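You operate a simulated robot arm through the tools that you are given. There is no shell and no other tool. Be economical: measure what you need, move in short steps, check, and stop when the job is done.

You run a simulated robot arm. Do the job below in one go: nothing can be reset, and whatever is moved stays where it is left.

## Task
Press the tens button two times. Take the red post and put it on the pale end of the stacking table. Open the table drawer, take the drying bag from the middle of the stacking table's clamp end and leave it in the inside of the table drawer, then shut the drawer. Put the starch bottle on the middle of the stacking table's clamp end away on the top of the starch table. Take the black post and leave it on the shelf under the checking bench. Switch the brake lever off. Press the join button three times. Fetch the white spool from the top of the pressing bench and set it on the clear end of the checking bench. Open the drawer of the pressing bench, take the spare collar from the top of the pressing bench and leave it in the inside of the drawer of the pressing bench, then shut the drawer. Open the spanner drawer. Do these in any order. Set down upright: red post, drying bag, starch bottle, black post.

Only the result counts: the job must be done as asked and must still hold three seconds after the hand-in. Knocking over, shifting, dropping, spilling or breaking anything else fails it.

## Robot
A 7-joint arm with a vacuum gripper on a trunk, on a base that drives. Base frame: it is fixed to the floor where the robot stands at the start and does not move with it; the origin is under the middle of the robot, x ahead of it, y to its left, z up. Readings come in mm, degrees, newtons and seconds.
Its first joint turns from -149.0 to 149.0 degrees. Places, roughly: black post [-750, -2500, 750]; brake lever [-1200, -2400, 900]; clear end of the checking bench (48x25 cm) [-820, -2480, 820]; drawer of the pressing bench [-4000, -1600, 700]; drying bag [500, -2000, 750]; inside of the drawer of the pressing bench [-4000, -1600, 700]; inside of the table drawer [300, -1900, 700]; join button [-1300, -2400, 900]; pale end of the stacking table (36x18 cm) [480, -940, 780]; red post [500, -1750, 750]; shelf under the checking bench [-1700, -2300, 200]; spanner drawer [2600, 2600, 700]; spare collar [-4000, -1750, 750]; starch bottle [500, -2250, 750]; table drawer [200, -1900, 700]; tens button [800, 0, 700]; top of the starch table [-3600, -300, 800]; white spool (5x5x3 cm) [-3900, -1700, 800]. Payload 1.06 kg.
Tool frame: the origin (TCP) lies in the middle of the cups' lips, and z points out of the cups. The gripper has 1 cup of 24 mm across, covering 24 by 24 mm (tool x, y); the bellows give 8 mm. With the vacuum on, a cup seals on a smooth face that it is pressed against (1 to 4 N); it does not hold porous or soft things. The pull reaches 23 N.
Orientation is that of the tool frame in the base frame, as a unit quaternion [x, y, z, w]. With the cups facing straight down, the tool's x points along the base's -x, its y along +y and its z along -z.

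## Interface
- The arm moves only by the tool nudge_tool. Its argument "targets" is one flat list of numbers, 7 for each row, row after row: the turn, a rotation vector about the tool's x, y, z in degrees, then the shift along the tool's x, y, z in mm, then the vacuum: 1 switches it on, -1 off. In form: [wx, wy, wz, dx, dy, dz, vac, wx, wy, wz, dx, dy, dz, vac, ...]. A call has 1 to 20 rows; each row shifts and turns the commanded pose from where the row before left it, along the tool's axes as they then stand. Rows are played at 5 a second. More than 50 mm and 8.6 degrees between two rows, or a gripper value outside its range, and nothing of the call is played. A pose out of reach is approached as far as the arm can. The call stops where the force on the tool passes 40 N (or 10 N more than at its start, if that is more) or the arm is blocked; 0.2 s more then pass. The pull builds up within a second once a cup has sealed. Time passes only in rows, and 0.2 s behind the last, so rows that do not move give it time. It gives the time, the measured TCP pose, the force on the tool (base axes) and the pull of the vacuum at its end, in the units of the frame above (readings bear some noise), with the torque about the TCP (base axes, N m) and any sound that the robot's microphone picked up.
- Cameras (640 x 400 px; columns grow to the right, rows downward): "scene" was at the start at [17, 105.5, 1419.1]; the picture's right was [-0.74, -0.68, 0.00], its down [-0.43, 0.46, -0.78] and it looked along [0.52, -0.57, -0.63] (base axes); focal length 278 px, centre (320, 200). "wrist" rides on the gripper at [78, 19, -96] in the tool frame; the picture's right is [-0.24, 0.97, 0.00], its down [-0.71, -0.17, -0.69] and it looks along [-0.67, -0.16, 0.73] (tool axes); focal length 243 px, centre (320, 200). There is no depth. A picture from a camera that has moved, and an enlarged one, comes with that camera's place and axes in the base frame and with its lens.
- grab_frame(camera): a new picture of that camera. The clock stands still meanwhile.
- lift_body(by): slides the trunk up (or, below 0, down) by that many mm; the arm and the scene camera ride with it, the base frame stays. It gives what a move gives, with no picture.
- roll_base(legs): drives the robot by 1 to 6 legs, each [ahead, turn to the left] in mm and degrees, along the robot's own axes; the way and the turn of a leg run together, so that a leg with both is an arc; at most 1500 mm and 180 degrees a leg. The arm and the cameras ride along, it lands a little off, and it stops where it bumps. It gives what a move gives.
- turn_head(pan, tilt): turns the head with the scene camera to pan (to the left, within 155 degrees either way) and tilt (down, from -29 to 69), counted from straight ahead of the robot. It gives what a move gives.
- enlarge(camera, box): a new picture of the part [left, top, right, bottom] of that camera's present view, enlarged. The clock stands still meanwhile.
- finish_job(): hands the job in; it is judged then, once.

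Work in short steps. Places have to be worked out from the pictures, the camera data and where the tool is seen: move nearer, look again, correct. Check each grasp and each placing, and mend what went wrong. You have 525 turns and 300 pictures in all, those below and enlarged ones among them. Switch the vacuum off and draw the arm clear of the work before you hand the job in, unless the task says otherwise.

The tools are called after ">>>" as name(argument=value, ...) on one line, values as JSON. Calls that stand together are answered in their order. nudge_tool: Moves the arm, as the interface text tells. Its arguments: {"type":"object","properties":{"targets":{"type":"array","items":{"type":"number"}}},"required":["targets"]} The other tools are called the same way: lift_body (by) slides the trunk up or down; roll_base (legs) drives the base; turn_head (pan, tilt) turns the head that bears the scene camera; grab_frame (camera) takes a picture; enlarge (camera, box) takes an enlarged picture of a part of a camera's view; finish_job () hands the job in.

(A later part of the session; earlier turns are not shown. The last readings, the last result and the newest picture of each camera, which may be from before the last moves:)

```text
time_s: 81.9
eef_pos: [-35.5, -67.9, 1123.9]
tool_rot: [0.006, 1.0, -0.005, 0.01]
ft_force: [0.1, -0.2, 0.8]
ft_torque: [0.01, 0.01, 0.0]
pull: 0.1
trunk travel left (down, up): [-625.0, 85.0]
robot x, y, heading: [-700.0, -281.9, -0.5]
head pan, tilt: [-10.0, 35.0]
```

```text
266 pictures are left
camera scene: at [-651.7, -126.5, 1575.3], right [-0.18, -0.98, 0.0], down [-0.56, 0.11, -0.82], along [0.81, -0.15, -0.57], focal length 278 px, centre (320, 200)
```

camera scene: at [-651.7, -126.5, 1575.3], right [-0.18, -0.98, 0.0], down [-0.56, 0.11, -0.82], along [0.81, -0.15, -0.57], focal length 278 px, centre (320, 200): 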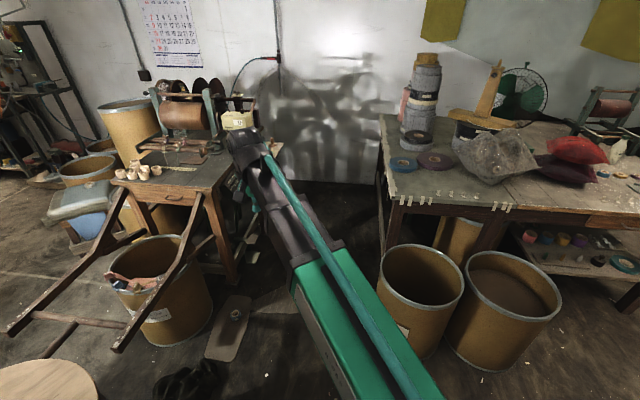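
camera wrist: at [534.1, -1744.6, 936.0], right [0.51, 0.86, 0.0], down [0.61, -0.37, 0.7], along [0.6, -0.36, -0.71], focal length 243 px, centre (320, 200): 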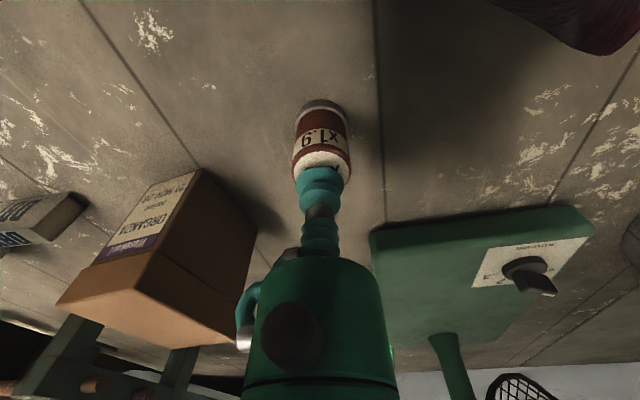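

The pull is gone: the post dropped during the drive. I'll search for it along the path.

>>> turn_head(pan=-60, tilt=45)

>>> grab_frame(camera="scene")

>>> turn_head(pan=-110, tilt=45)

>>> grab_frame(camera="scene")

>>> turn_head(pan=0, tilt=65)

>>> grab_frame(camera="scene")

```text
time_s: 83.1
eef_pos: [-36.1, -67.0, 1124.9]
tool_rot: [0.006, 1.0, -0.003, 0.01]
ft_force: [-0.2, 1.0, 0.2]
ft_torque: [0.01, 0.01, 0.04]
pull: 0.0
trunk travel left (down, up): [-625.0, 85.0]
robot x, y, heading: [-699.1, -278.7, -0.8]
head pan, tilt: [-60.0, 45.0]
```

```text
265 pictures are left
camera scene: at [-698.3, -181.2, 1560.5], right [-0.87, -0.49, 0.0], down [-0.35, 0.62, -0.71], along [0.35, -0.62, -0.71], focal length 278 px, centre (320, 200)
```

scene: 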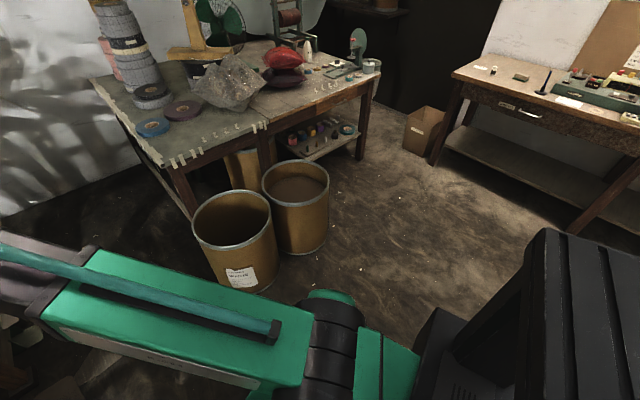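

```text
time_s: 84.2
eef_pos: [-37.2, -67.4, 1123.9]
tool_rot: [0.006, 1.0, -0.004, 0.01]
ft_force: [-0.6, -0.3, -0.5]
ft_torque: [-0.02, -0.01, 0.0]
pull: 0.0
trunk travel left (down, up): [-625.0, 85.0]
robot x, y, heading: [-699.2, -278.0, -0.7]
head pan, tilt: [-110.0, 45.0]
```

```text
264 pictures are left
camera scene: at [-766.9, -186.4, 1560.5], right [-0.94, 0.35, 0.0], down [0.25, 0.66, -0.71], along [-0.25, -0.66, -0.71], focal length 278 px, centre (320, 200)
```

scene: 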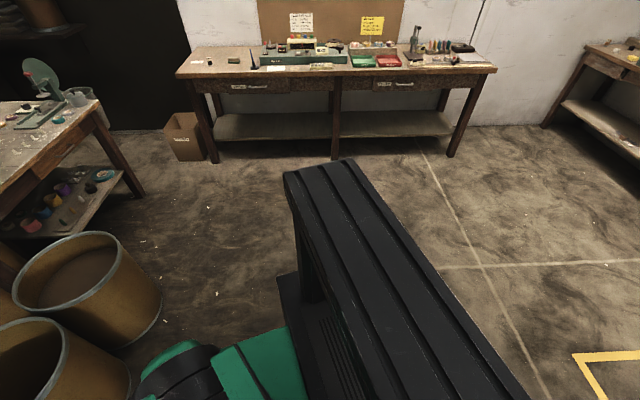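

```text
time_s: 86.1
eef_pos: [-35.3, -66.5, 1125.5]
tool_rot: [0.006, 1.0, -0.003, 0.01]
ft_force: [0.0, 0.3, -0.4]
ft_torque: [0.0, -0.02, 0.03]
pull: 0.0
trunk travel left (down, up): [-625.0, 85.0]
robot x, y, heading: [-701.5, -279.6, -0.6]
head pan, tilt: [0.0, 65.0]
```

```text
263 pictures are left
camera scene: at [-677.6, -111.0, 1535.5], right [-0.01, -1.0, 0.0], down [-0.91, 0.01, -0.42], along [0.42, -0.01, -0.91], focal length 278 px, centre (320, 200)
```

scene: 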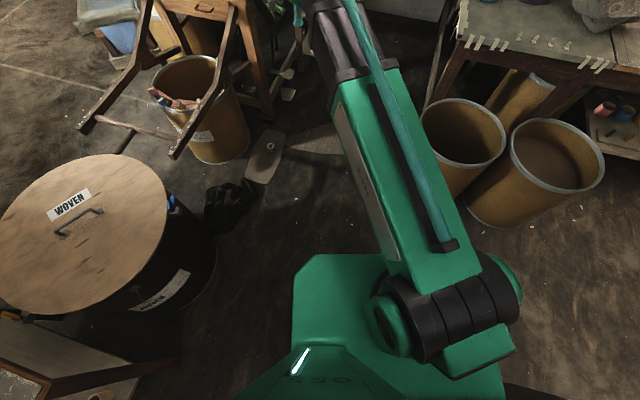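

Not visible on this side; look left and behind where the arm swung.

>>> turn_head(pan=60, tilt=45)

>>> grab_frame(camera="scene")

>>> turn_head(pan=120, tilt=45)

>>> grab_frame(camera="scene")

>>> grab_frame(camera="wrist")

```text
time_s: 87.4
eef_pos: [-36.1, -68.1, 1124.1]
tool_rot: [0.007, 1.0, -0.004, 0.009]
ft_force: [-0.2, -0.5, -0.5]
ft_torque: [-0.01, 0.0, -0.01]
pull: 0.0
trunk travel left (down, up): [-625.0, 85.0]
robot x, y, heading: [-697.5, -280.3, -0.6]
head pan, tilt: [60.0, 45.0]
```

```text
262 pictures are left
camera scene: at [-696.8, -40.4, 1560.5], right [0.86, -0.51, 0.0], down [-0.36, -0.61, -0.71], along [0.36, 0.61, -0.71], focal length 278 px, centre (320, 200)
```

scene: 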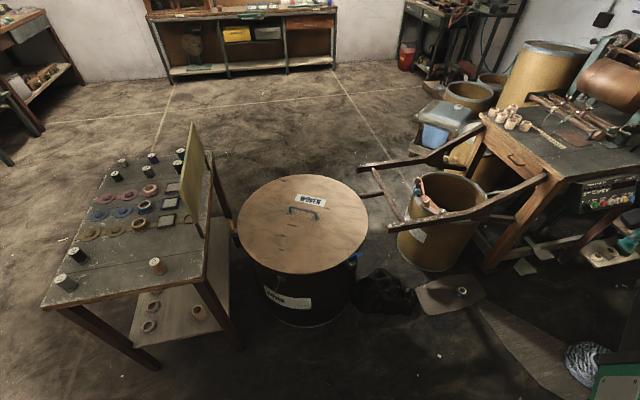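

```text
time_s: 88.7
eef_pos: [-35.0, -66.9, 1124.0]
tool_rot: [0.006, 1.0, -0.004, 0.01]
ft_force: [0.3, -1.0, 0.1]
ft_torque: [0.03, -0.03, 0.0]
pull: 0.0
trunk travel left (down, up): [-625.0, 85.0]
robot x, y, heading: [-699.4, -278.1, -0.5]
head pan, tilt: [120.0, 45.0]
```

```text
261 pictures are left
camera scene: at [-778.1, -39.4, 1560.5], right [0.87, 0.49, 0.0], down [0.35, -0.62, -0.71], along [-0.35, 0.62, -0.71], focal length 278 px, centre (320, 200)
```

scene: 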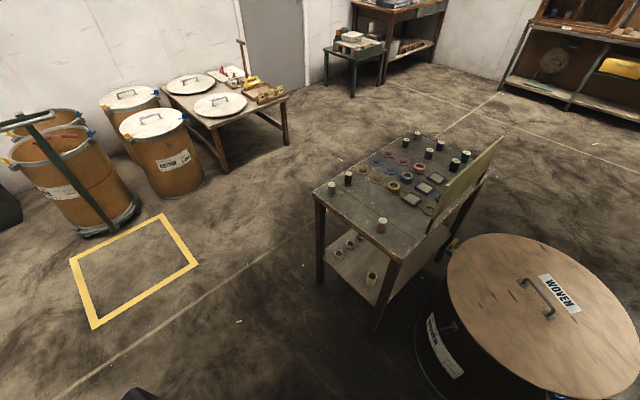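

```text
260 pictures are left
camera wrist: at [-116.1, -46.8, 1219.0], right [0.25, 0.97, 0.0], down [0.69, -0.17, 0.7], along [0.68, -0.17, -0.71], focal length 243 px, centre (320, 200)
```

wrist: 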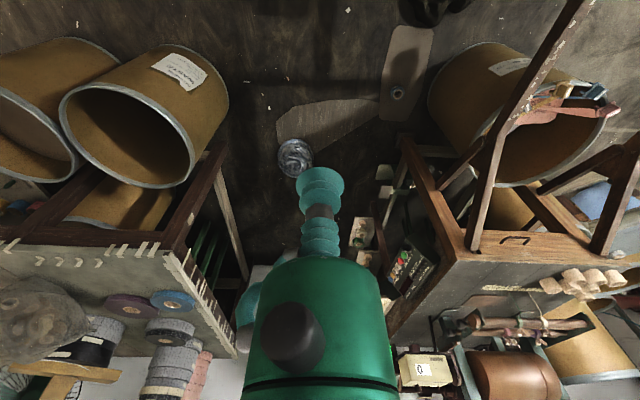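

Zoom on the table, the floor near it and the barrels to find the red post.

>>> turn_head(pan=-60, tilt=40)

>>> enlarge(camera="scene", box=[200, 20, 440, 180])

>>> enlarge(camera="scene", box=[270, 120, 590, 320])

```text
time_s: 91.4
eef_pos: [-35.3, -68.0, 1125.1]
tool_rot: [0.006, 1.0, -0.004, 0.01]
ft_force: [0.2, 1.4, 0.0]
ft_torque: [0.03, 0.02, 0.0]
pull: 0.0
trunk travel left (down, up): [-625.0, 85.0]
robot x, y, heading: [-701.7, -280.2, -0.6]
head pan, tilt: [-60.0, 40.0]
```

```text
2.50 times, centred on (320, 100) of scene
camera zoom: at [-696.6, -184.4, 1567.8], right [-0.87, -0.49, 0.0], down [-0.32, 0.56, -0.77], along [0.38, -0.67, -0.64], focal length 694 px, centre (320, 450)
```

zoom: 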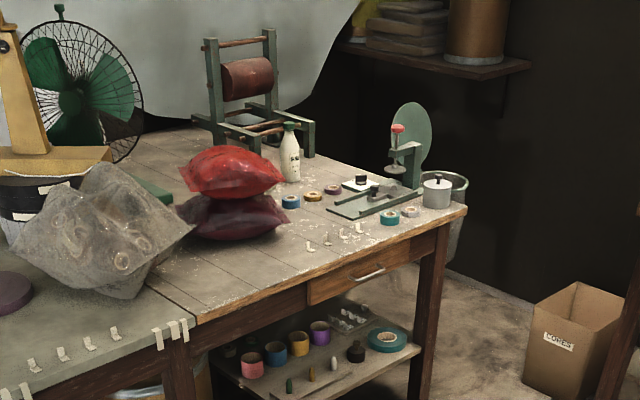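

```text
2.00 times, centred on (430, 220) of scene
camera zoom: at [-696.6, -184.4, 1567.8], right [-0.87, -0.49, 0.0], down [-0.32, 0.56, -0.77], along [0.38, -0.67, -0.64], focal length 555 px, centre (100, 160)
```

zoom: 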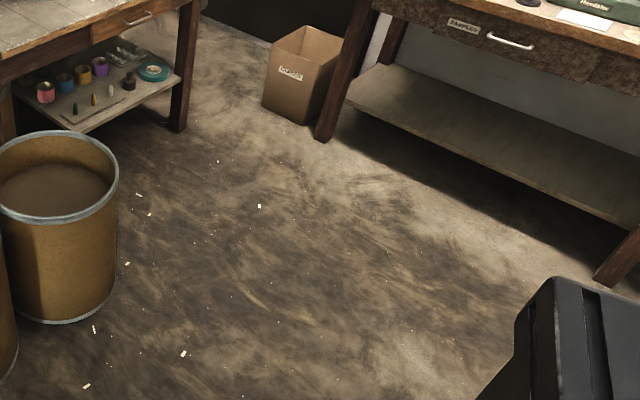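

Nothing there. Check behind and around at steeper tilt.

>>> turn_head(pan=-100, tilt=50)

>>> grab_frame(camera="scene")

>>> turn_head(pan=85, tilt=65)

>>> grab_frame(camera="scene")

>>> turn_head(pan=150, tilt=55)

>>> grab_frame(camera="scene")

```text
time_s: 92.5
eef_pos: [-36.2, -66.3, 1124.3]
tool_rot: [0.006, 1.0, -0.004, 0.01]
ft_force: [-0.1, -0.9, 0.4]
ft_torque: [0.01, -0.03, 0.01]
pull: 0.0
trunk travel left (down, up): [-625.0, 85.0]
robot x, y, heading: [-700.5, -280.1, -0.9]
head pan, tilt: [-100.0, 50.0]
```

```text
257 pictures are left
camera scene: at [-752.4, -186.0, 1553.6], right [-0.98, 0.18, 0.0], down [0.14, 0.75, -0.64], along [-0.12, -0.63, -0.77], focal length 278 px, centre (320, 200)
```

scene: 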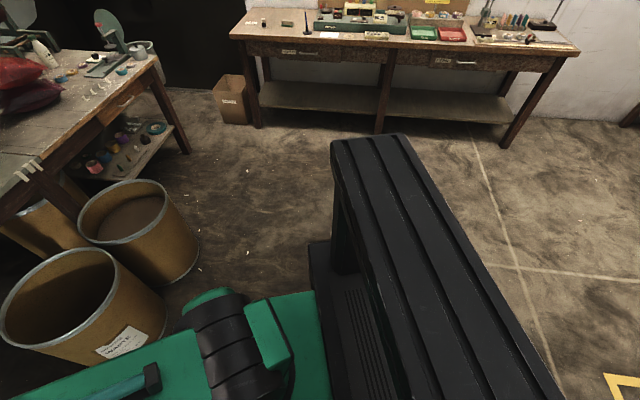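

```text
time_s: 95.2
eef_pos: [-36.0, -67.3, 1123.9]
tool_rot: [0.007, 1.0, -0.003, 0.01]
ft_force: [0.2, -0.2, 1.3]
ft_torque: [-0.02, 0.02, 0.03]
pull: 0.0
trunk travel left (down, up): [-625.0, 85.0]
robot x, y, heading: [-700.4, -279.8, -0.3]
head pan, tilt: [85.0, 65.0]
```

```text
256 pictures are left
camera scene: at [-732.3, -49.9, 1535.5], right [1.0, -0.1, 0.0], down [-0.09, -0.9, -0.42], along [0.04, 0.42, -0.91], focal length 278 px, centre (320, 200)
```

scene: 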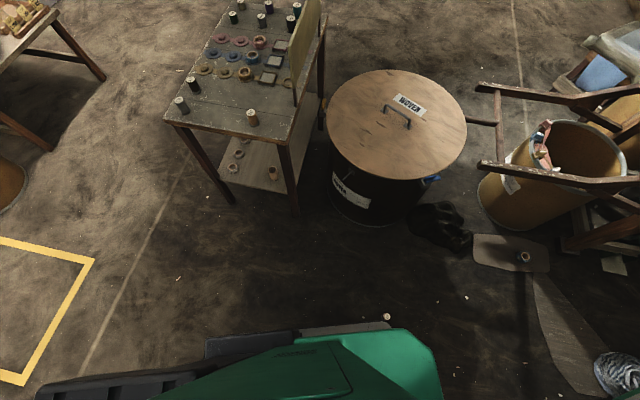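

```text
time_s: 96.6
eef_pos: [-36.0, -67.4, 1123.2]
tool_rot: [0.006, 1.0, -0.003, 0.01]
ft_force: [0.2, 0.1, 0.0]
ft_torque: [0.03, -0.03, 0.0]
pull: 0.1
trunk travel left (down, up): [-625.0, 85.0]
robot x, y, heading: [-701.3, -280.4, -0.6]
head pan, tilt: [150.0, 55.0]
```

```text
255 pictures are left
camera scene: at [-800.3, -73.5, 1547.1], right [0.51, 0.86, 0.0], down [0.7, -0.42, -0.57], along [-0.49, 0.29, -0.82], focal length 278 px, centre (320, 200)
```

scene: 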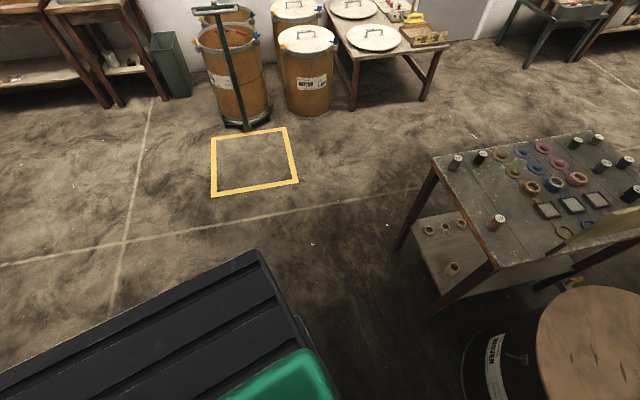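

A small white-topped thing sits on the floor by the base at (387,318) in the pan-85 view. Zoom.

>>> turn_head(pan=85, tilt=65)

>>> enlarge(camera="scene", box=[320, 270, 480, 370])

```text
time_s: 98.0
eef_pos: [-35.6, -67.7, 1124.1]
tool_rot: [0.006, 1.0, -0.003, 0.01]
ft_force: [-0.1, 0.2, 0.7]
ft_torque: [0.02, -0.02, -0.02]
pull: 0.0
trunk travel left (down, up): [-625.0, 85.0]
robot x, y, heading: [-700.1, -281.7, -0.6]
head pan, tilt: [85.0, 65.0]
```

```text
4.00 times, centred on (400, 320) of scene
camera zoom: at [-732.3, -49.9, 1535.5], right [1.0, -0.1, 0.0], down [-0.09, -0.9, -0.42], along [0.04, 0.42, -0.91], focal length 1110 px, centre (0, -280)
```

zoom: 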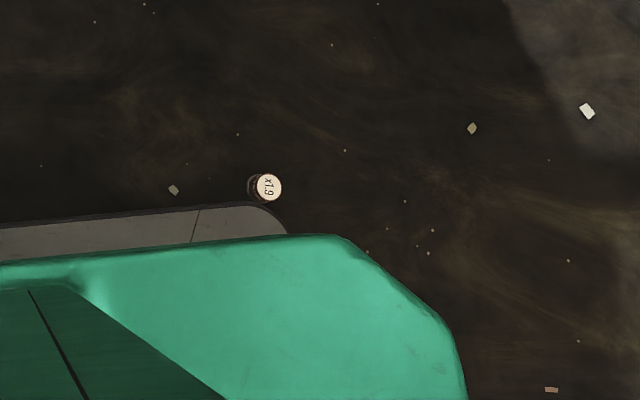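

The post is standing upright on the floor by my left front corner (about (-400,-27)). I'll back straight off it and look with the arm side.

>>> roll_base(legs=[[-450, 0]])

>>> turn_head(pan=20, tilt=55)

>>> grab_frame(camera="scene")

```text
time_s: 100.7
eef_pos: [-488.1, -61.7, 1124.0]
tool_rot: [0.004, 1.0, -0.003, 0.01]
ft_force: [-0.5, 0.8, 0.2]
ft_torque: [-0.01, 0.0, -0.03]
pull: 0.1
trunk travel left (down, up): [-625.0, 85.0]
robot x, y, heading: [-1150.6, -273.8, -0.7]
head pan, tilt: [85.0, 65.0]
```

```text
time_s: 102.0
eef_pos: [-486.5, -62.8, 1123.5]
tool_rot: [0.005, 1.0, -0.004, 0.009]
ft_force: [0.1, -0.4, 0.2]
ft_torque: [0.03, -0.02, 0.01]
pull: 0.1
trunk travel left (down, up): [-625.0, 85.0]
robot x, y, heading: [-1152.3, -276.0, -0.4]
head pan, tilt: [20.0, 55.0]
```

```text
253 pictures are left
camera scene: at [-1121.1, -81.7, 1547.1], right [0.33, -0.94, 0.0], down [-0.77, -0.27, -0.57], along [0.54, 0.19, -0.82], focal length 278 px, centre (320, 200)
```

scene: 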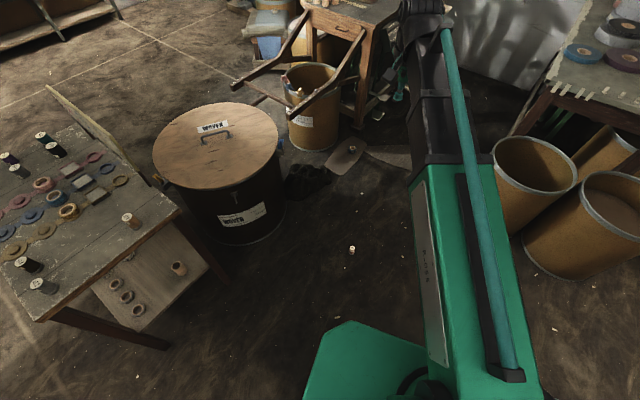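

Post re-located at about (-408,-23), upright. Move the tool over it and lower the trunk.

>>> nudge_tool(targets=[0, 0, 0, -40, 20, 0, -1, 0, 0, 0, -39, 19, 0, -1, 0, 0, 0, 0, 0, 0, -1])

>>> lift_body(by=-600)

>>> grab_frame(camera="wrist")

```text
time_s: 102.8
eef_pos: [-406.8, -23.1, 1124.5]
tool_rot: [0.005, 1.0, -0.003, 0.009]
ft_force: [-0.3, 0.5, -0.4]
ft_torque: [0.04, 0.0, -0.03]
pull: 0.0
trunk travel left (down, up): [-625.0, 85.0]
robot x, y, heading: [-1152.8, -276.3, -0.3]
head pan, tilt: [20.0, 55.0]
```

```text
refused: -600 is not a number from -400 to 400
```

```text
252 pictures are left
camera wrist: at [-488.0, -3.0, 1219.5], right [0.24, 0.97, 0.0], down [0.69, -0.17, 0.7], along [0.68, -0.17, -0.71], focal length 243 px, centre (320, 200)
```

wrist: 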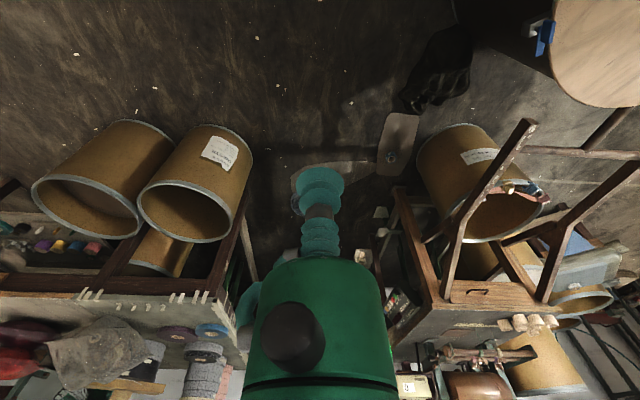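

Lower in two stages, correcting the 1° tool tilt.

>>> nudge_tool(targets=[-0.35, 1.0, 0, 0, 0, 0, -1, 0, 0, 0, 0, 0, 0, -1])

>>> lift_body(by=-300)

>>> lift_body(by=-290)

>>> grab_frame(camera="wrist")

```text
time_s: 103.4
eef_pos: [-407.4, -23.6, 1124.2]
tool_rot: [0.004, 1.0, 0.0, 0.0]
ft_force: [0.6, -0.5, -0.1]
ft_torque: [0.01, -0.02, -0.01]
pull: 0.1
trunk travel left (down, up): [-625.0, 85.0]
robot x, y, heading: [-1147.1, -274.4, -0.5]
head pan, tilt: [20.0, 55.0]
```

```text
time_s: 106.4
eef_pos: [-407.2, -23.0, 823.8]
tool_rot: [0.004, 1.0, 0.001, 0.001]
ft_force: [-0.5, 0.0, 0.2]
ft_torque: [-0.06, 0.04, 0.03]
pull: 0.0
trunk travel left (down, up): [-325.0, 385.0]
robot x, y, heading: [-1147.7, -271.6, -0.7]
head pan, tilt: [20.0, 55.0]
```

```text
time_s: 109.3
eef_pos: [-407.5, -24.1, 535.1]
tool_rot: [0.004, 1.0, 0.0, 0.001]
ft_force: [-0.4, -0.6, -0.5]
ft_torque: [0.0, 0.02, 0.01]
pull: 0.2
trunk travel left (down, up): [-35.0, 675.0]
robot x, y, heading: [-1151.6, -273.0, -0.3]
head pan, tilt: [20.0, 55.0]
```

```text
251 pictures are left
camera wrist: at [-486.1, -3.5, 631.1], right [0.24, 0.97, 0.0], down [0.71, -0.18, 0.69], along [0.67, -0.17, -0.73], focal length 243 px, centre (320, 200)
```

wrist: 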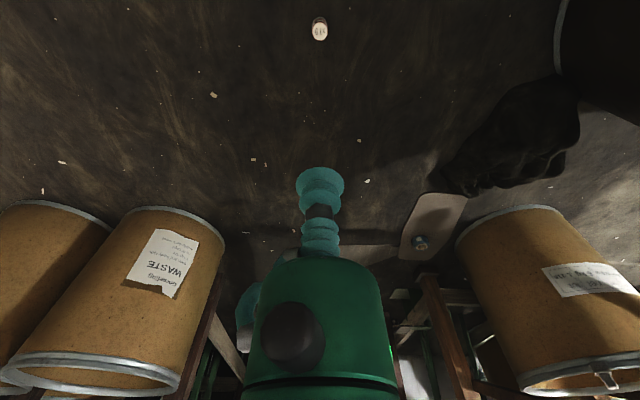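

Well aligned. Descend 350 mm and re-check.

>>> nudge_tool(targets=[0, 0, 0, -8, 0, 42, -1, 0, 0, 0, 0, 0, 45, -1, 0, 0, 0, 0, 0, 45, -1, 0, 0, 0, 0, 0, 45, -1, 0, 0, 0, 0, 0, 45, -1, 0, 0, 0, 0, 0, 45, -1, 0, 0, 0, 0, 0, 45, -1, 0, 0, 0, 0, 0, 45, -1, 0, 0, 0, 0, 0, 0, -1])

>>> grab_frame(camera="wrist")

```text
time_s: 111.3
eef_pos: [-400.1, -23.6, 178.3]
tool_rot: [0.005, 1.0, 0.0, 0.001]
ft_force: [0.2, -0.1, 1.0]
ft_torque: [-0.02, 0.0, 0.03]
pull: 0.1
trunk travel left (down, up): [-35.0, 675.0]
robot x, y, heading: [-1150.3, -276.1, -0.7]
head pan, tilt: [20.0, 55.0]
```

```text
250 pictures are left
camera wrist: at [-479.0, -4.3, 274.7], right [0.24, 0.97, 0.0], down [0.7, -0.18, 0.69], along [0.67, -0.17, -0.73], focal length 243 px, centre (320, 200)
```

wrist: 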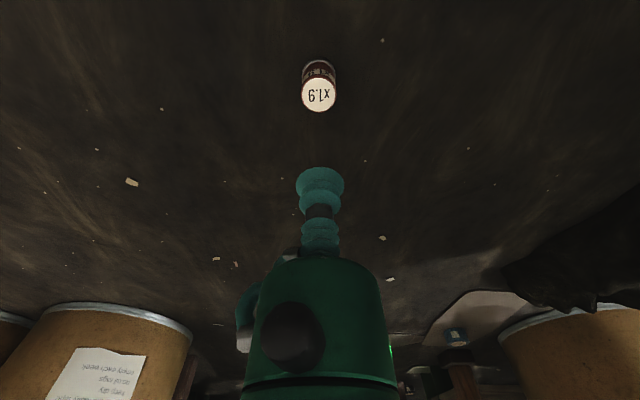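

Aligned. Descend 110 mm then inspect before contact.

>>> nudge_tool(targets=[0, 0, 0, -1, -1, 40, 1, 0, 0, 0, 0, 0, 40, 1, 0, 0, 0, 0, 0, 30, 1, 0, 0, 0, 0, 0, 0, 1])

>>> enlarge(camera="wrist", box=[240, 60, 400, 200])

```text
time_s: 112.3
eef_pos: [-398.8, -24.3, 67.7]
tool_rot: [0.005, 1.0, 0.0, 0.0]
ft_force: [0.0, 0.3, -0.4]
ft_torque: [0.01, -0.02, -0.03]
pull: 0.0
trunk travel left (down, up): [-35.0, 675.0]
robot x, y, heading: [-1152.2, -274.4, -0.7]
head pan, tilt: [20.0, 55.0]
```

```text
2.86 times, centred on (320, 130) of wrist
camera zoom: at [-476.8, -4.9, 163.8], right [0.24, 0.97, 0.0], down [0.71, -0.18, 0.69], along [0.67, -0.17, -0.73], focal length 693 px, centre (320, 400)
```

zoom: 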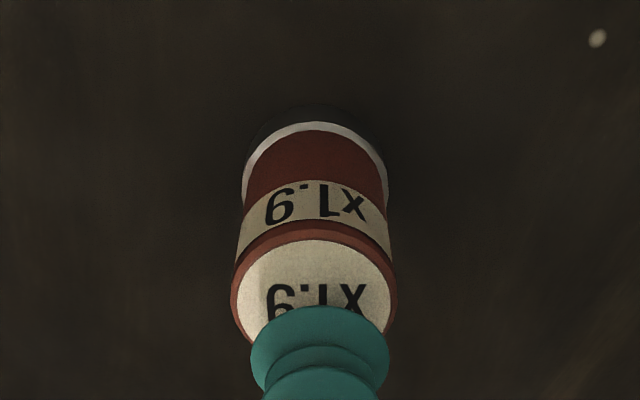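

Centred. Press down.

>>> nudge_tool(targets=[0, 0, 0, 0, -1, 12, 1, 0, 0, 0, 0, 0, 4, 1, 0, 0, 0, 0, 0, 2, 1, 0, 0, 0, 0, 0, 0, 1, 0, 0, 0, 0, 0, 0, 1, 0, 0, 0, 0, 0, 0, 1])

```text
time_s: 113.8
eef_pos: [-397.6, -25.8, 50.3]
tool_rot: [0.005, 1.0, 0.0, 0.001]
ft_force: [5.2, 0.7, 14.0]
ft_torque: [0.02, 0.04, -0.01]
pull: 23.2
trunk travel left (down, up): [-35.0, 675.0]
robot x, y, heading: [-1147.5, -276.7, -0.5]
head pan, tilt: [20.0, 55.0]
```

Sealed (pressing slightly hard). Lift.

>>> nudge_tool(targets=[0, 0, 0, 0, 0, -10, 1, 0, 0, 0, 0, 0, -30, 1, 0, 0, 0, 0, 0, -45, 1, 0, 0, 0, 0, 0, -45, 1, 0, 0, 0, 0, 0, -45, 1, 0, 0, 0, 0, 0, -45, 1, 0, 0, 0, 0, 0, -45, 1, 0, 0, 0, 0, 0, -45, 1, 0, 0, 0, 0, 0, -45, 1, 0, 0, 0, 0, 0, -45, 1, 0, 0, 0, 0, 0, 0, 1])

>>> lift_body(by=400)

>>> lift_body(by=150)

>>> roll_base(legs=[[100, 0]])

```text
time_s: 116.2
eef_pos: [-397.6, -24.7, 450.9]
tool_rot: [0.004, 1.0, 0.0, 0.001]
ft_force: [0.8, 1.0, -2.0]
ft_torque: [-0.02, -0.02, 0.01]
pull: 23.0
trunk travel left (down, up): [-35.0, 675.0]
robot x, y, heading: [-1154.0, -273.3, -0.3]
head pan, tilt: [20.0, 55.0]
```

```text
time_s: 120.0
eef_pos: [-397.6, -25.9, 850.2]
tool_rot: [0.005, 1.0, 0.0, 0.001]
ft_force: [0.4, 0.0, -2.0]
ft_torque: [0.02, -0.06, 0.01]
pull: 23.4
trunk travel left (down, up): [-435.0, 275.0]
robot x, y, heading: [-1146.9, -276.3, -0.7]
head pan, tilt: [20.0, 55.0]
```

```text
time_s: 121.7
eef_pos: [-398.2, -26.3, 999.4]
tool_rot: [0.005, 1.0, 0.0, 0.0]
ft_force: [-0.9, -0.4, -2.4]
ft_torque: [-0.03, 0.02, -0.02]
pull: 23.1
trunk travel left (down, up): [-585.0, 125.0]
robot x, y, heading: [-1147.9, -274.4, -0.5]
head pan, tilt: [20.0, 55.0]
```

```text
time_s: 122.9
eef_pos: [-295.6, -26.3, 999.6]
tool_rot: [0.004, 1.0, -0.001, 0.0]
ft_force: [-0.2, -0.1, -2.5]
ft_torque: [0.0, -0.02, 0.0]
pull: 23.0
trunk travel left (down, up): [-585.0, 125.0]
robot x, y, heading: [-1049.9, -276.4, -0.6]
head pan, tilt: [20.0, 55.0]
```

Holding. I'll advance in short legs, checking the pull each time.

>>> roll_base(legs=[[0, 6.6], [600, 0]])

>>> roll_base(legs=[[300, 0], [287, 0]])

```text
time_s: 126.8
eef_pos: [267.7, 117.1, 999.9]
tool_rot: [-0.05, 0.999, 0.0, 0.001]
ft_force: [-0.2, 0.2, -1.9]
ft_torque: [0.0, -0.01, 0.0]
pull: 22.8
trunk travel left (down, up): [-585.0, 125.0]
robot x, y, heading: [-450.9, -215.4, 5.7]
head pan, tilt: [20.0, 55.0]
```

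```text
time_s: 130.5
eef_pos: [854.9, 175.1, 1000.6]
tool_rot: [-0.05, 0.999, 0.0, 0.001]
ft_force: [-0.1, 0.5, -1.4]
ft_torque: [-0.01, 0.03, -0.03]
pull: 22.9
trunk travel left (down, up): [-585.0, 125.0]
robot x, y, heading: [133.2, -155.9, 5.7]
head pan, tilt: [20.0, 55.0]
```

The pull holds, but the arm is over the winding table; turn right slowly away from it, in steps.

>>> roll_base(legs=[[0, -20], [0, -20], [0, -20], [0, -12]])

>>> turn_head(pan=0, tilt=50)

>>> grab_frame(camera="scene")

```text
time_s: 131.7
eef_pos: [906.7, -6.6, 999.0]
tool_rot: [0.069, 0.998, 0.001, -0.004]
ft_force: [-1.3, -8.3, 3.6]
ft_torque: [0.53, -0.33, -0.38]
pull: 22.7
trunk travel left (down, up): [-585.0, 125.0]
robot x, y, heading: [134.2, -157.5, -8.5]
head pan, tilt: [20.0, 55.0]
stopped in leg 1: the force on the tool passed its limit at 66 N (the readings are from after the stop); the commanded pose is now the measured one
```

```text
time_s: 132.6
eef_pos: [907.2, -6.2, 1000.5]
tool_rot: [0.068, 0.998, 0.001, -0.003]
ft_force: [-3.7, -12.4, 2.6]
ft_torque: [0.77, -0.32, -0.48]
pull: 22.9
trunk travel left (down, up): [-585.0, 125.0]
robot x, y, heading: [134.7, -154.4, -8.4]
head pan, tilt: [0.0, 50.0]
```

```text
248 pictures are left
camera scene: at [193.6, 5.4, 1513.8], right [-0.14, -0.99, 0.0], down [-0.76, 0.11, -0.64], along [0.64, -0.09, -0.77], focal length 278 px, centre (320, 200)
```

scene: 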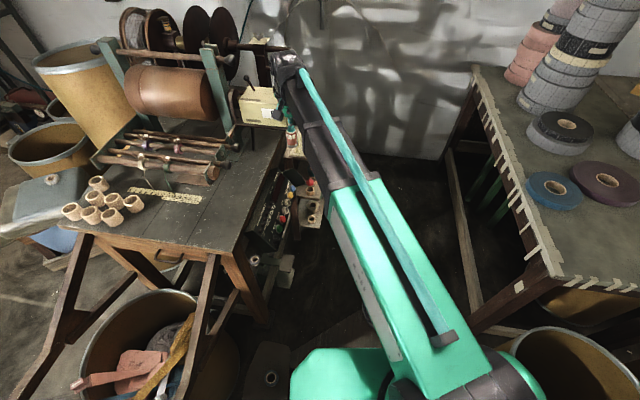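

The tool touched something near the counter box. Check the wrist view.

>>> grab_frame(camera="wrist")

>>> enlarge(camera="scene", box=[200, 30, 360, 170])

```text
247 pictures are left
camera wrist: at [832.2, 21.7, 1097.5], right [0.37, 0.93, 0.0], down [0.68, -0.27, 0.68], along [0.63, -0.25, -0.73], focal length 243 px, centre (320, 200)
```

wrist: 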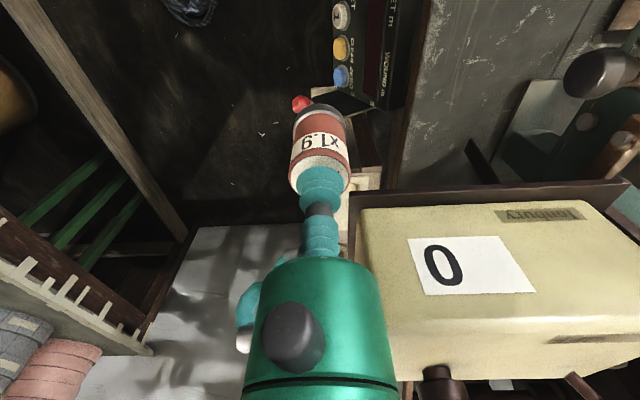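

```text
2.86 times, centred on (280, 100) of scene
camera zoom: at [193.6, 5.4, 1513.8], right [-0.14, -0.99, 0.0], down [-0.76, 0.11, -0.64], along [0.64, -0.09, -0.77], focal length 793 px, centre (434, 486)
```

zoom: 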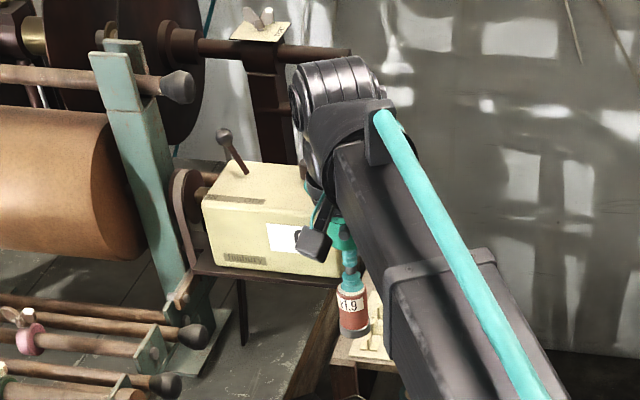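

The gripper has just slid past the end of the counter box. Nudge the tool sideways away from it.

>>> nudge_tool(targets=[0, 0, 0, 0, -15, 0, 1, 0, 0, 0, 0, -30, 0, 1, 0, 0, 0, 0, -40, 0, 1, 0, 0, 0, 0, -40, 0, 1, 0, 0, 0, 0, -40, 0, 1, 0, 0, 0, 0, 0, 0, 1])

>>> grab_frame(camera="wrist")

>>> enlarge(camera="scene", box=[200, 30, 360, 170])

```text
time_s: 134.0
eef_pos: [883.6, -169.1, 999.4]
tool_rot: [0.069, 0.998, 0.001, -0.004]
ft_force: [0.1, -0.3, -1.8]
ft_torque: [0.0, 0.0, 0.01]
pull: 23.2
trunk travel left (down, up): [-585.0, 125.0]
robot x, y, heading: [130.7, -155.0, -8.7]
head pan, tilt: [0.0, 50.0]
```

```text
245 pictures are left
camera wrist: at [809.2, -140.1, 1097.3], right [0.37, 0.93, 0.0], down [0.68, -0.27, 0.68], along [0.63, -0.25, -0.73], focal length 243 px, centre (320, 200)
```

wrist: 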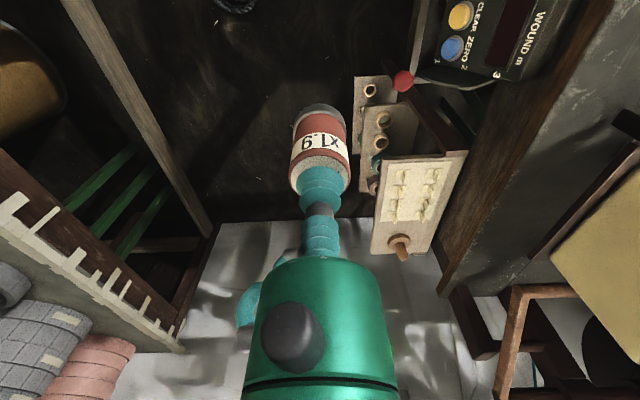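

```text
2.86 times, centred on (280, 100) of scene
camera zoom: at [194.3, 7.1, 1513.6], right [-0.14, -0.99, 0.0], down [-0.76, 0.11, -0.64], along [0.64, -0.09, -0.77], focal length 793 px, centre (434, 486)
```

zoom: 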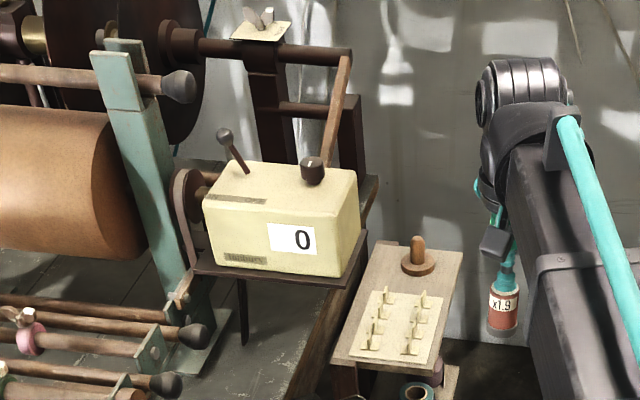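

Machine looks intact and the grip holds. Now turn right towards the pale end.

>>> roll_base(legs=[[0, -20], [0, -20], [0, -22]])

>>> turn_head(pan=15, tilt=45)

>>> grab_frame(camera="scene")

>>> grab_frame(camera="wrist")

```text
time_s: 137.7
eef_pos: [471.8, -825.7, 1000.7]
tool_rot: [0.573, 0.819, 0.003, -0.003]
ft_force: [-0.6, 0.3, -2.4]
ft_torque: [-0.05, 0.01, -0.03]
pull: 22.6
trunk travel left (down, up): [-585.0, 125.0]
robot x, y, heading: [131.5, -153.4, -70.4]
head pan, tilt: [0.0, 50.0]
```

```text
time_s: 138.5
eef_pos: [471.8, -824.5, 1000.6]
tool_rot: [0.574, 0.819, 0.003, -0.003]
ft_force: [0.1, 0.1, -1.0]
ft_torque: [0.01, 0.01, -0.01]
pull: 22.3
trunk travel left (down, up): [-585.0, 125.0]
robot x, y, heading: [137.2, -151.4, -70.2]
head pan, tilt: [15.0, 45.0]
```

```text
243 pictures are left
camera scene: at [329.3, -124.1, 1520.5], right [-0.82, -0.57, 0.0], down [-0.4, 0.58, -0.71], along [0.4, -0.58, -0.71], focal length 278 px, centre (320, 200)
```

scene: 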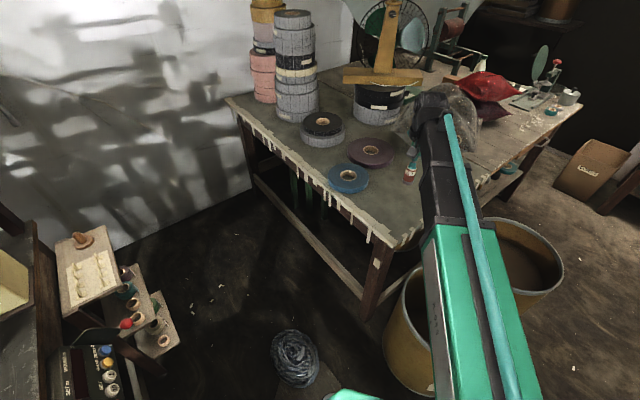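

```text
242 pictures are left
camera wrist: at [462.2, -745.6, 1097.3], right [0.99, 0.11, 0.0], down [0.08, -0.73, 0.68], along [0.07, -0.67, -0.73], focal length 243 px, centre (320, 200)
```

wrist: 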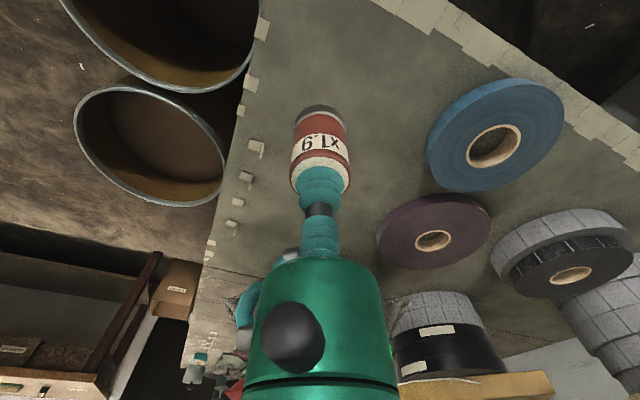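

I'll move 134 mm further over the pale area and descend near the surface.

>>> nudge_tool(targets=[0, 0, 0, -43.5, -9.9, 0, 1, 0, 0, 0, -43.5, -9.9, 0, 1, 0, 0, 0, -43.5, -9.9, 0, 1, 0, 0, 0, 0, 0, 45, 1, 0, 0, 0, 0, 0, 45, 1, 0, 0, 0, 0, 0, 40, 1, 0, 0, 0, 0, 0, 15, 1, 0, 0, 0, 0, 0, 0, 1])

>>> grab_frame(camera="wrist")

```text
time_s: 140.3
eef_pos: [488.5, -956.5, 854.3]
tool_rot: [0.573, 0.82, 0.003, -0.003]
ft_force: [-0.1, 0.0, -2.4]
ft_torque: [-0.01, 0.02, 0.0]
pull: 23.0
trunk travel left (down, up): [-585.0, 125.0]
robot x, y, heading: [132.8, -158.8, -70.3]
head pan, tilt: [15.0, 45.0]
```

```text
241 pictures are left
camera wrist: at [478.8, -876.6, 950.9], right [0.99, 0.11, 0.0], down [0.08, -0.73, 0.68], along [0.08, -0.67, -0.73], focal length 243 px, centre (320, 200)
```

wrist: 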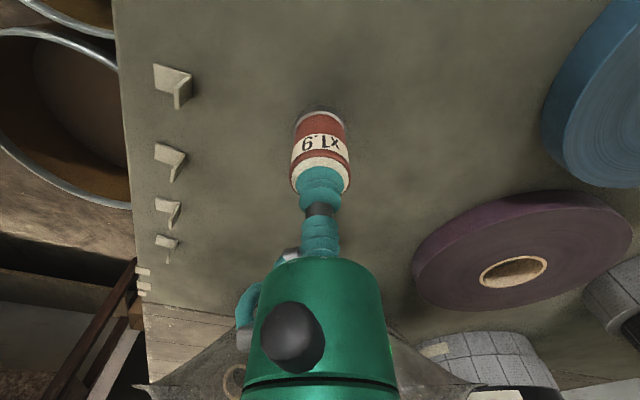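

Clear spot. Lower in small steps until contact.

>>> nudge_tool(targets=[0, 0, 0, 0, 0, 6, 1, 0, 0, 0, 0, 0, 3, 1, 0, 0, 0, 0, 0, 2, 1, 0, 0, 0, 0, 0, 0, 1])

```text
time_s: 141.3
eef_pos: [487.6, -955.8, 842.1]
tool_rot: [0.574, 0.819, 0.003, -0.002]
ft_force: [0.0, -0.1, -1.7]
ft_torque: [-0.01, 0.0, -0.02]
pull: 23.4
trunk travel left (down, up): [-585.0, 125.0]
robot x, y, heading: [132.8, -155.6, -70.3]
head pan, tilt: [15.0, 45.0]
```

>>> nudge_tool(targets=[0, 0, 0, 0, 0, 2, 1, 0, 0, 0, 0, 0, 1.5, 1, 0, 0, 0, 0, 0, 0, 1])

```text
time_s: 142.1
eef_pos: [487.1, -956.7, 838.2]
tool_rot: [0.574, 0.819, 0.003, -0.003]
ft_force: [-0.3, -0.5, -1.7]
ft_torque: [0.0, 0.0, -0.02]
pull: 22.9
trunk travel left (down, up): [-585.0, 125.0]
robot x, y, heading: [132.4, -155.5, -70.7]
head pan, tilt: [15.0, 45.0]
```

No contact yet; continue in small steps.

>>> nudge_tool(targets=[0, 0, 0, 0, 0, 2, 1, 0, 0, 0, 0, 0, 0, 1])

>>> nudge_tool(targets=[0, 0, 0, 0, 0, 2, 1, 0, 0, 0, 0, 0, 0, 1])

>>> enlarge(camera="wrist", box=[240, 60, 400, 200])

```text
time_s: 142.7
eef_pos: [486.4, -955.1, 836.4]
tool_rot: [0.574, 0.819, 0.003, -0.004]
ft_force: [0.1, -0.7, -2.0]
ft_torque: [-0.05, -0.05, 0.03]
pull: 22.5
trunk travel left (down, up): [-585.0, 125.0]
robot x, y, heading: [132.5, -152.6, -70.1]
head pan, tilt: [15.0, 45.0]
```

```text
time_s: 143.3
eef_pos: [486.1, -955.1, 835.9]
tool_rot: [0.573, 0.819, 0.003, -0.002]
ft_force: [1.8, -1.2, 4.2]
ft_torque: [-0.01, -0.02, -0.01]
pull: 22.7
trunk travel left (down, up): [-585.0, 125.0]
robot x, y, heading: [132.8, -157.1, -70.4]
head pan, tilt: [15.0, 45.0]
```

```text
2.86 times, centred on (320, 130) of wrist
camera zoom: at [478.7, -876.4, 932.9], right [0.99, 0.11, 0.0], down [0.08, -0.73, 0.68], along [0.08, -0.67, -0.73], focal length 693 px, centre (320, 400)
```

zoom: 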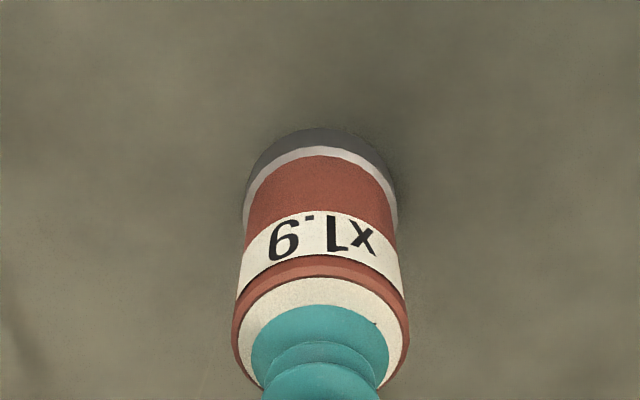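

Contact at 4 N. Release and rise.

>>> nudge_tool(targets=[0, 0, 0, 0, 0, 0, -1, 0, 0, 0, 0, 0, 0, -1, 0, 0, 0, 0, 0, 0, -1, 0, 0, 0, 0, 0, 0, -1, 0, 0, 0, 0, 0, -5, -1, 0, 0, 0, 0, 0, -20, -1, 0, 0, 0, 0, 0, -45, -1, 0, 0, 0, 0, 0, -45, -1, 0, 0, 0, 0, 0, -45, -1, 0, 0, 0, 0, 0, 0, -1])

>>> grab_frame(camera="wrist")

```text
time_s: 145.5
eef_pos: [488.3, -957.1, 996.5]
tool_rot: [0.574, 0.819, 0.003, -0.003]
ft_force: [-0.4, 0.7, 0.5]
ft_torque: [0.0, 0.01, 0.0]
pull: 0.0
trunk travel left (down, up): [-585.0, 125.0]
robot x, y, heading: [132.7, -154.0, -70.5]
head pan, tilt: [15.0, 45.0]
```

```text
239 pictures are left
camera wrist: at [478.7, -878.4, 1093.7], right [0.99, 0.11, 0.0], down [0.08, -0.73, 0.68], along [0.07, -0.67, -0.73], focal length 243 px, centre (320, 200)
```

wrist: 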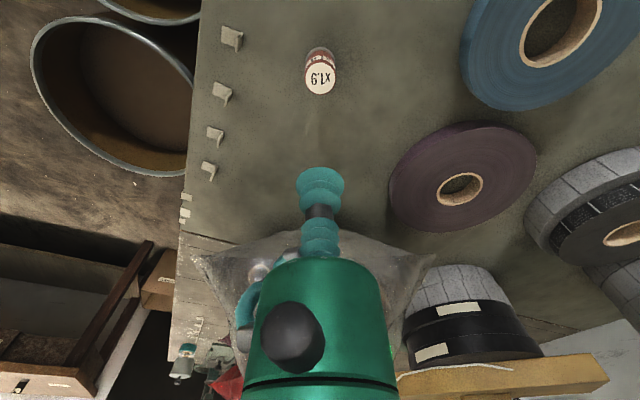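

The red post stands on the pale end. Now retract the arm and drive back to the drawer side.

>>> nudge_tool(targets=[0, 0, 0, 45, 0, -20, -1, 0, 0, 0, 45, 0, -20, -1, 0, 0, 0, 45, 0, -20, -1, 0, 0, 0, 45, 0, -20, -1, 0, 0, 0, 30, -40, 0, -1, 0, 0, 0, 0, -45, 0, -1])

>>> roll_base(legs=[[0, -105], [850, 0], [0, 85], [1330, 0], [0, 73]])

>>> turn_head(pan=0, tilt=40)

>>> grab_frame(camera="scene")

```text
time_s: 146.9
eef_pos: [336.8, -789.7, 1078.4]
tool_rot: [0.574, 0.819, 0.003, -0.003]
ft_force: [-0.5, 0.1, 0.3]
ft_torque: [0.02, 0.04, -0.01]
pull: 0.0
trunk travel left (down, up): [-585.0, 125.0]
robot x, y, heading: [132.4, -152.6, -70.5]
head pan, tilt: [15.0, 45.0]
```

```text
time_s: 168.8
eef_pos: [-61.1, -1752.3, 1077.2]
tool_rot: [0.134, 0.991, 0.002, -0.005]
ft_force: [0.0, 0.1, 0.4]
ft_torque: [-0.05, -0.01, 0.01]
pull: 0.1
trunk travel left (down, up): [-585.0, 125.0]
robot x, y, heading: [-696.7, -1552.1, -16.0]
head pan, tilt: [15.0, 45.0]
```

```text
time_s: 169.6
eef_pos: [-59.9, -1752.9, 1076.8]
tool_rot: [0.134, 0.991, 0.002, -0.004]
ft_force: [0.8, 0.1, -0.6]
ft_torque: [-0.02, -0.02, -0.02]
pull: 0.1
trunk travel left (down, up): [-585.0, 125.0]
robot x, y, heading: [-693.2, -1553.1, -15.7]
head pan, tilt: [0.0, 40.0]
```

```text
238 pictures are left
camera scene: at [-607.0, -1399.8, 1527.8], right [-0.27, -0.96, 0.0], down [-0.62, 0.17, -0.77], along [0.74, -0.21, -0.64], focal length 278 px, centre (320, 200)
```

scene: 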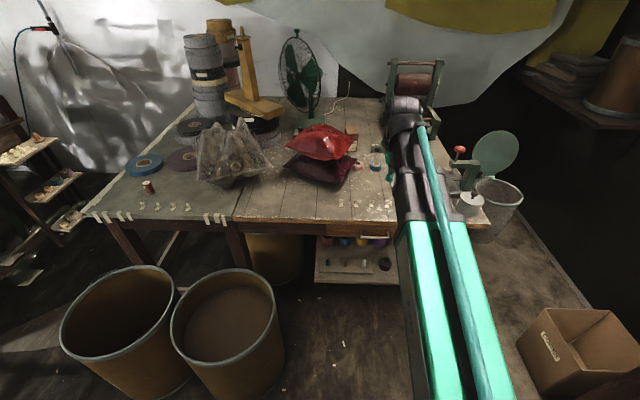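

Red post is upright in place. Drive to the close stance for the bag.

>>> roll_base(legs=[[0, -9], [430, 0], [0, 8]])

>>> turn_head(pan=-5, tilt=45)

>>> nudge_tool(targets=[0, 0, 0, -40, 0, 0, -1, 0, 0, 0, -40, 0, 0, -1, 0, 0, 0, -40, 0, 0, -1, 0, 0, 0, -40, 0, 0, -1, 0, 0, 0, 0, 0, 0, -1])

>>> grab_frame(camera="wrist")

```text
time_s: 173.5
eef_pos: [325.8, -1945.3, 1077.6]
tool_rot: [0.143, 0.99, 0.001, -0.005]
ft_force: [-0.7, -0.4, 0.9]
ft_torque: [0.02, 0.0, 0.01]
pull: 0.0
trunk travel left (down, up): [-585.0, 125.0]
robot x, y, heading: [-306.5, -1734.2, -16.8]
head pan, tilt: [0.0, 40.0]
```

```text
time_s: 174.2
eef_pos: [326.4, -1943.9, 1077.2]
tool_rot: [0.142, 0.99, 0.001, -0.004]
ft_force: [0.4, 0.3, 0.1]
ft_torque: [0.01, -0.03, 0.02]
pull: 0.1
trunk travel left (down, up): [-585.0, 125.0]
robot x, y, heading: [-305.7, -1733.7, -16.9]
head pan, tilt: [-5.0, 45.0]
```

```text
time_s: 175.3
eef_pos: [479.8, -1990.1, 1077.9]
tool_rot: [0.142, 0.99, 0.002, -0.003]
ft_force: [-0.3, 0.6, -0.1]
ft_torque: [-0.03, 0.01, -0.02]
pull: 0.0
trunk travel left (down, up): [-585.0, 125.0]
robot x, y, heading: [-302.0, -1728.9, -16.7]
head pan, tilt: [-5.0, 45.0]
```

```text
237 pictures are left
camera wrist: at [410.8, -1950.0, 1174.3], right [0.5, 0.87, 0.0], down [0.64, -0.37, 0.68], along [0.59, -0.34, -0.73], focal length 243 px, centre (320, 200)
```

wrist: 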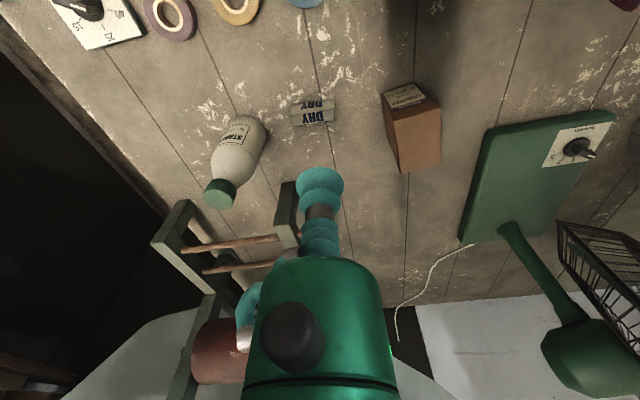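

The DRY bag is at roughly (544,-2039). Move over it, go down to z≈960 and look.

>>> nudge_tool(targets=[0, 0, 0, -38, -14, 0, -1, 0, 0, 0, -37, -14, 0, -1, 0, 0, 0, 0, 0, 40, -1, 0, 0, 0, 0, 0, 40, -1, 0, 0, 0, 0, 0, 40, -1, 0, 0, 0, 0, 0, 0, -1])

>>> grab_frame(camera="wrist")

>>> enlarge(camera="scene", box=[240, 40, 480, 200])

```text
time_s: 176.8
eef_pos: [543.3, -2035.3, 955.7]
tool_rot: [0.142, 0.99, 0.002, -0.004]
ft_force: [0.2, 0.2, -0.7]
ft_torque: [0.01, 0.01, -0.04]
pull: 0.1
trunk travel left (down, up): [-585.0, 125.0]
robot x, y, heading: [-309.1, -1733.4, -17.1]
head pan, tilt: [-5.0, 45.0]
```

```text
236 pictures are left
camera wrist: at [473.5, -1996.6, 1053.0], right [0.5, 0.87, 0.0], down [0.64, -0.37, 0.68], along [0.59, -0.34, -0.73], focal length 243 px, centre (320, 200)
```

wrist: 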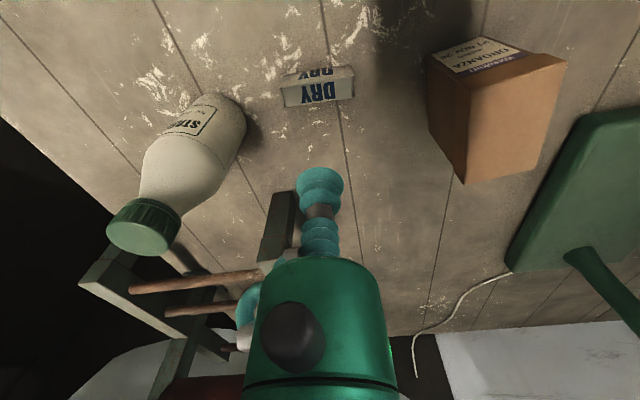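

```text
2.50 times, centred on (360, 120) of scene
camera zoom: at [-219.5, -1587.7, 1520.5], right [-0.37, -0.93, 0.0], down [-0.66, 0.26, -0.71], along [0.66, -0.26, -0.71], focal length 694 px, centre (220, 400)
```

zoom: 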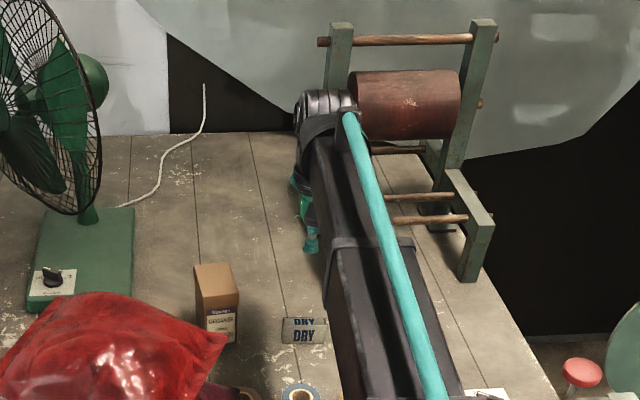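

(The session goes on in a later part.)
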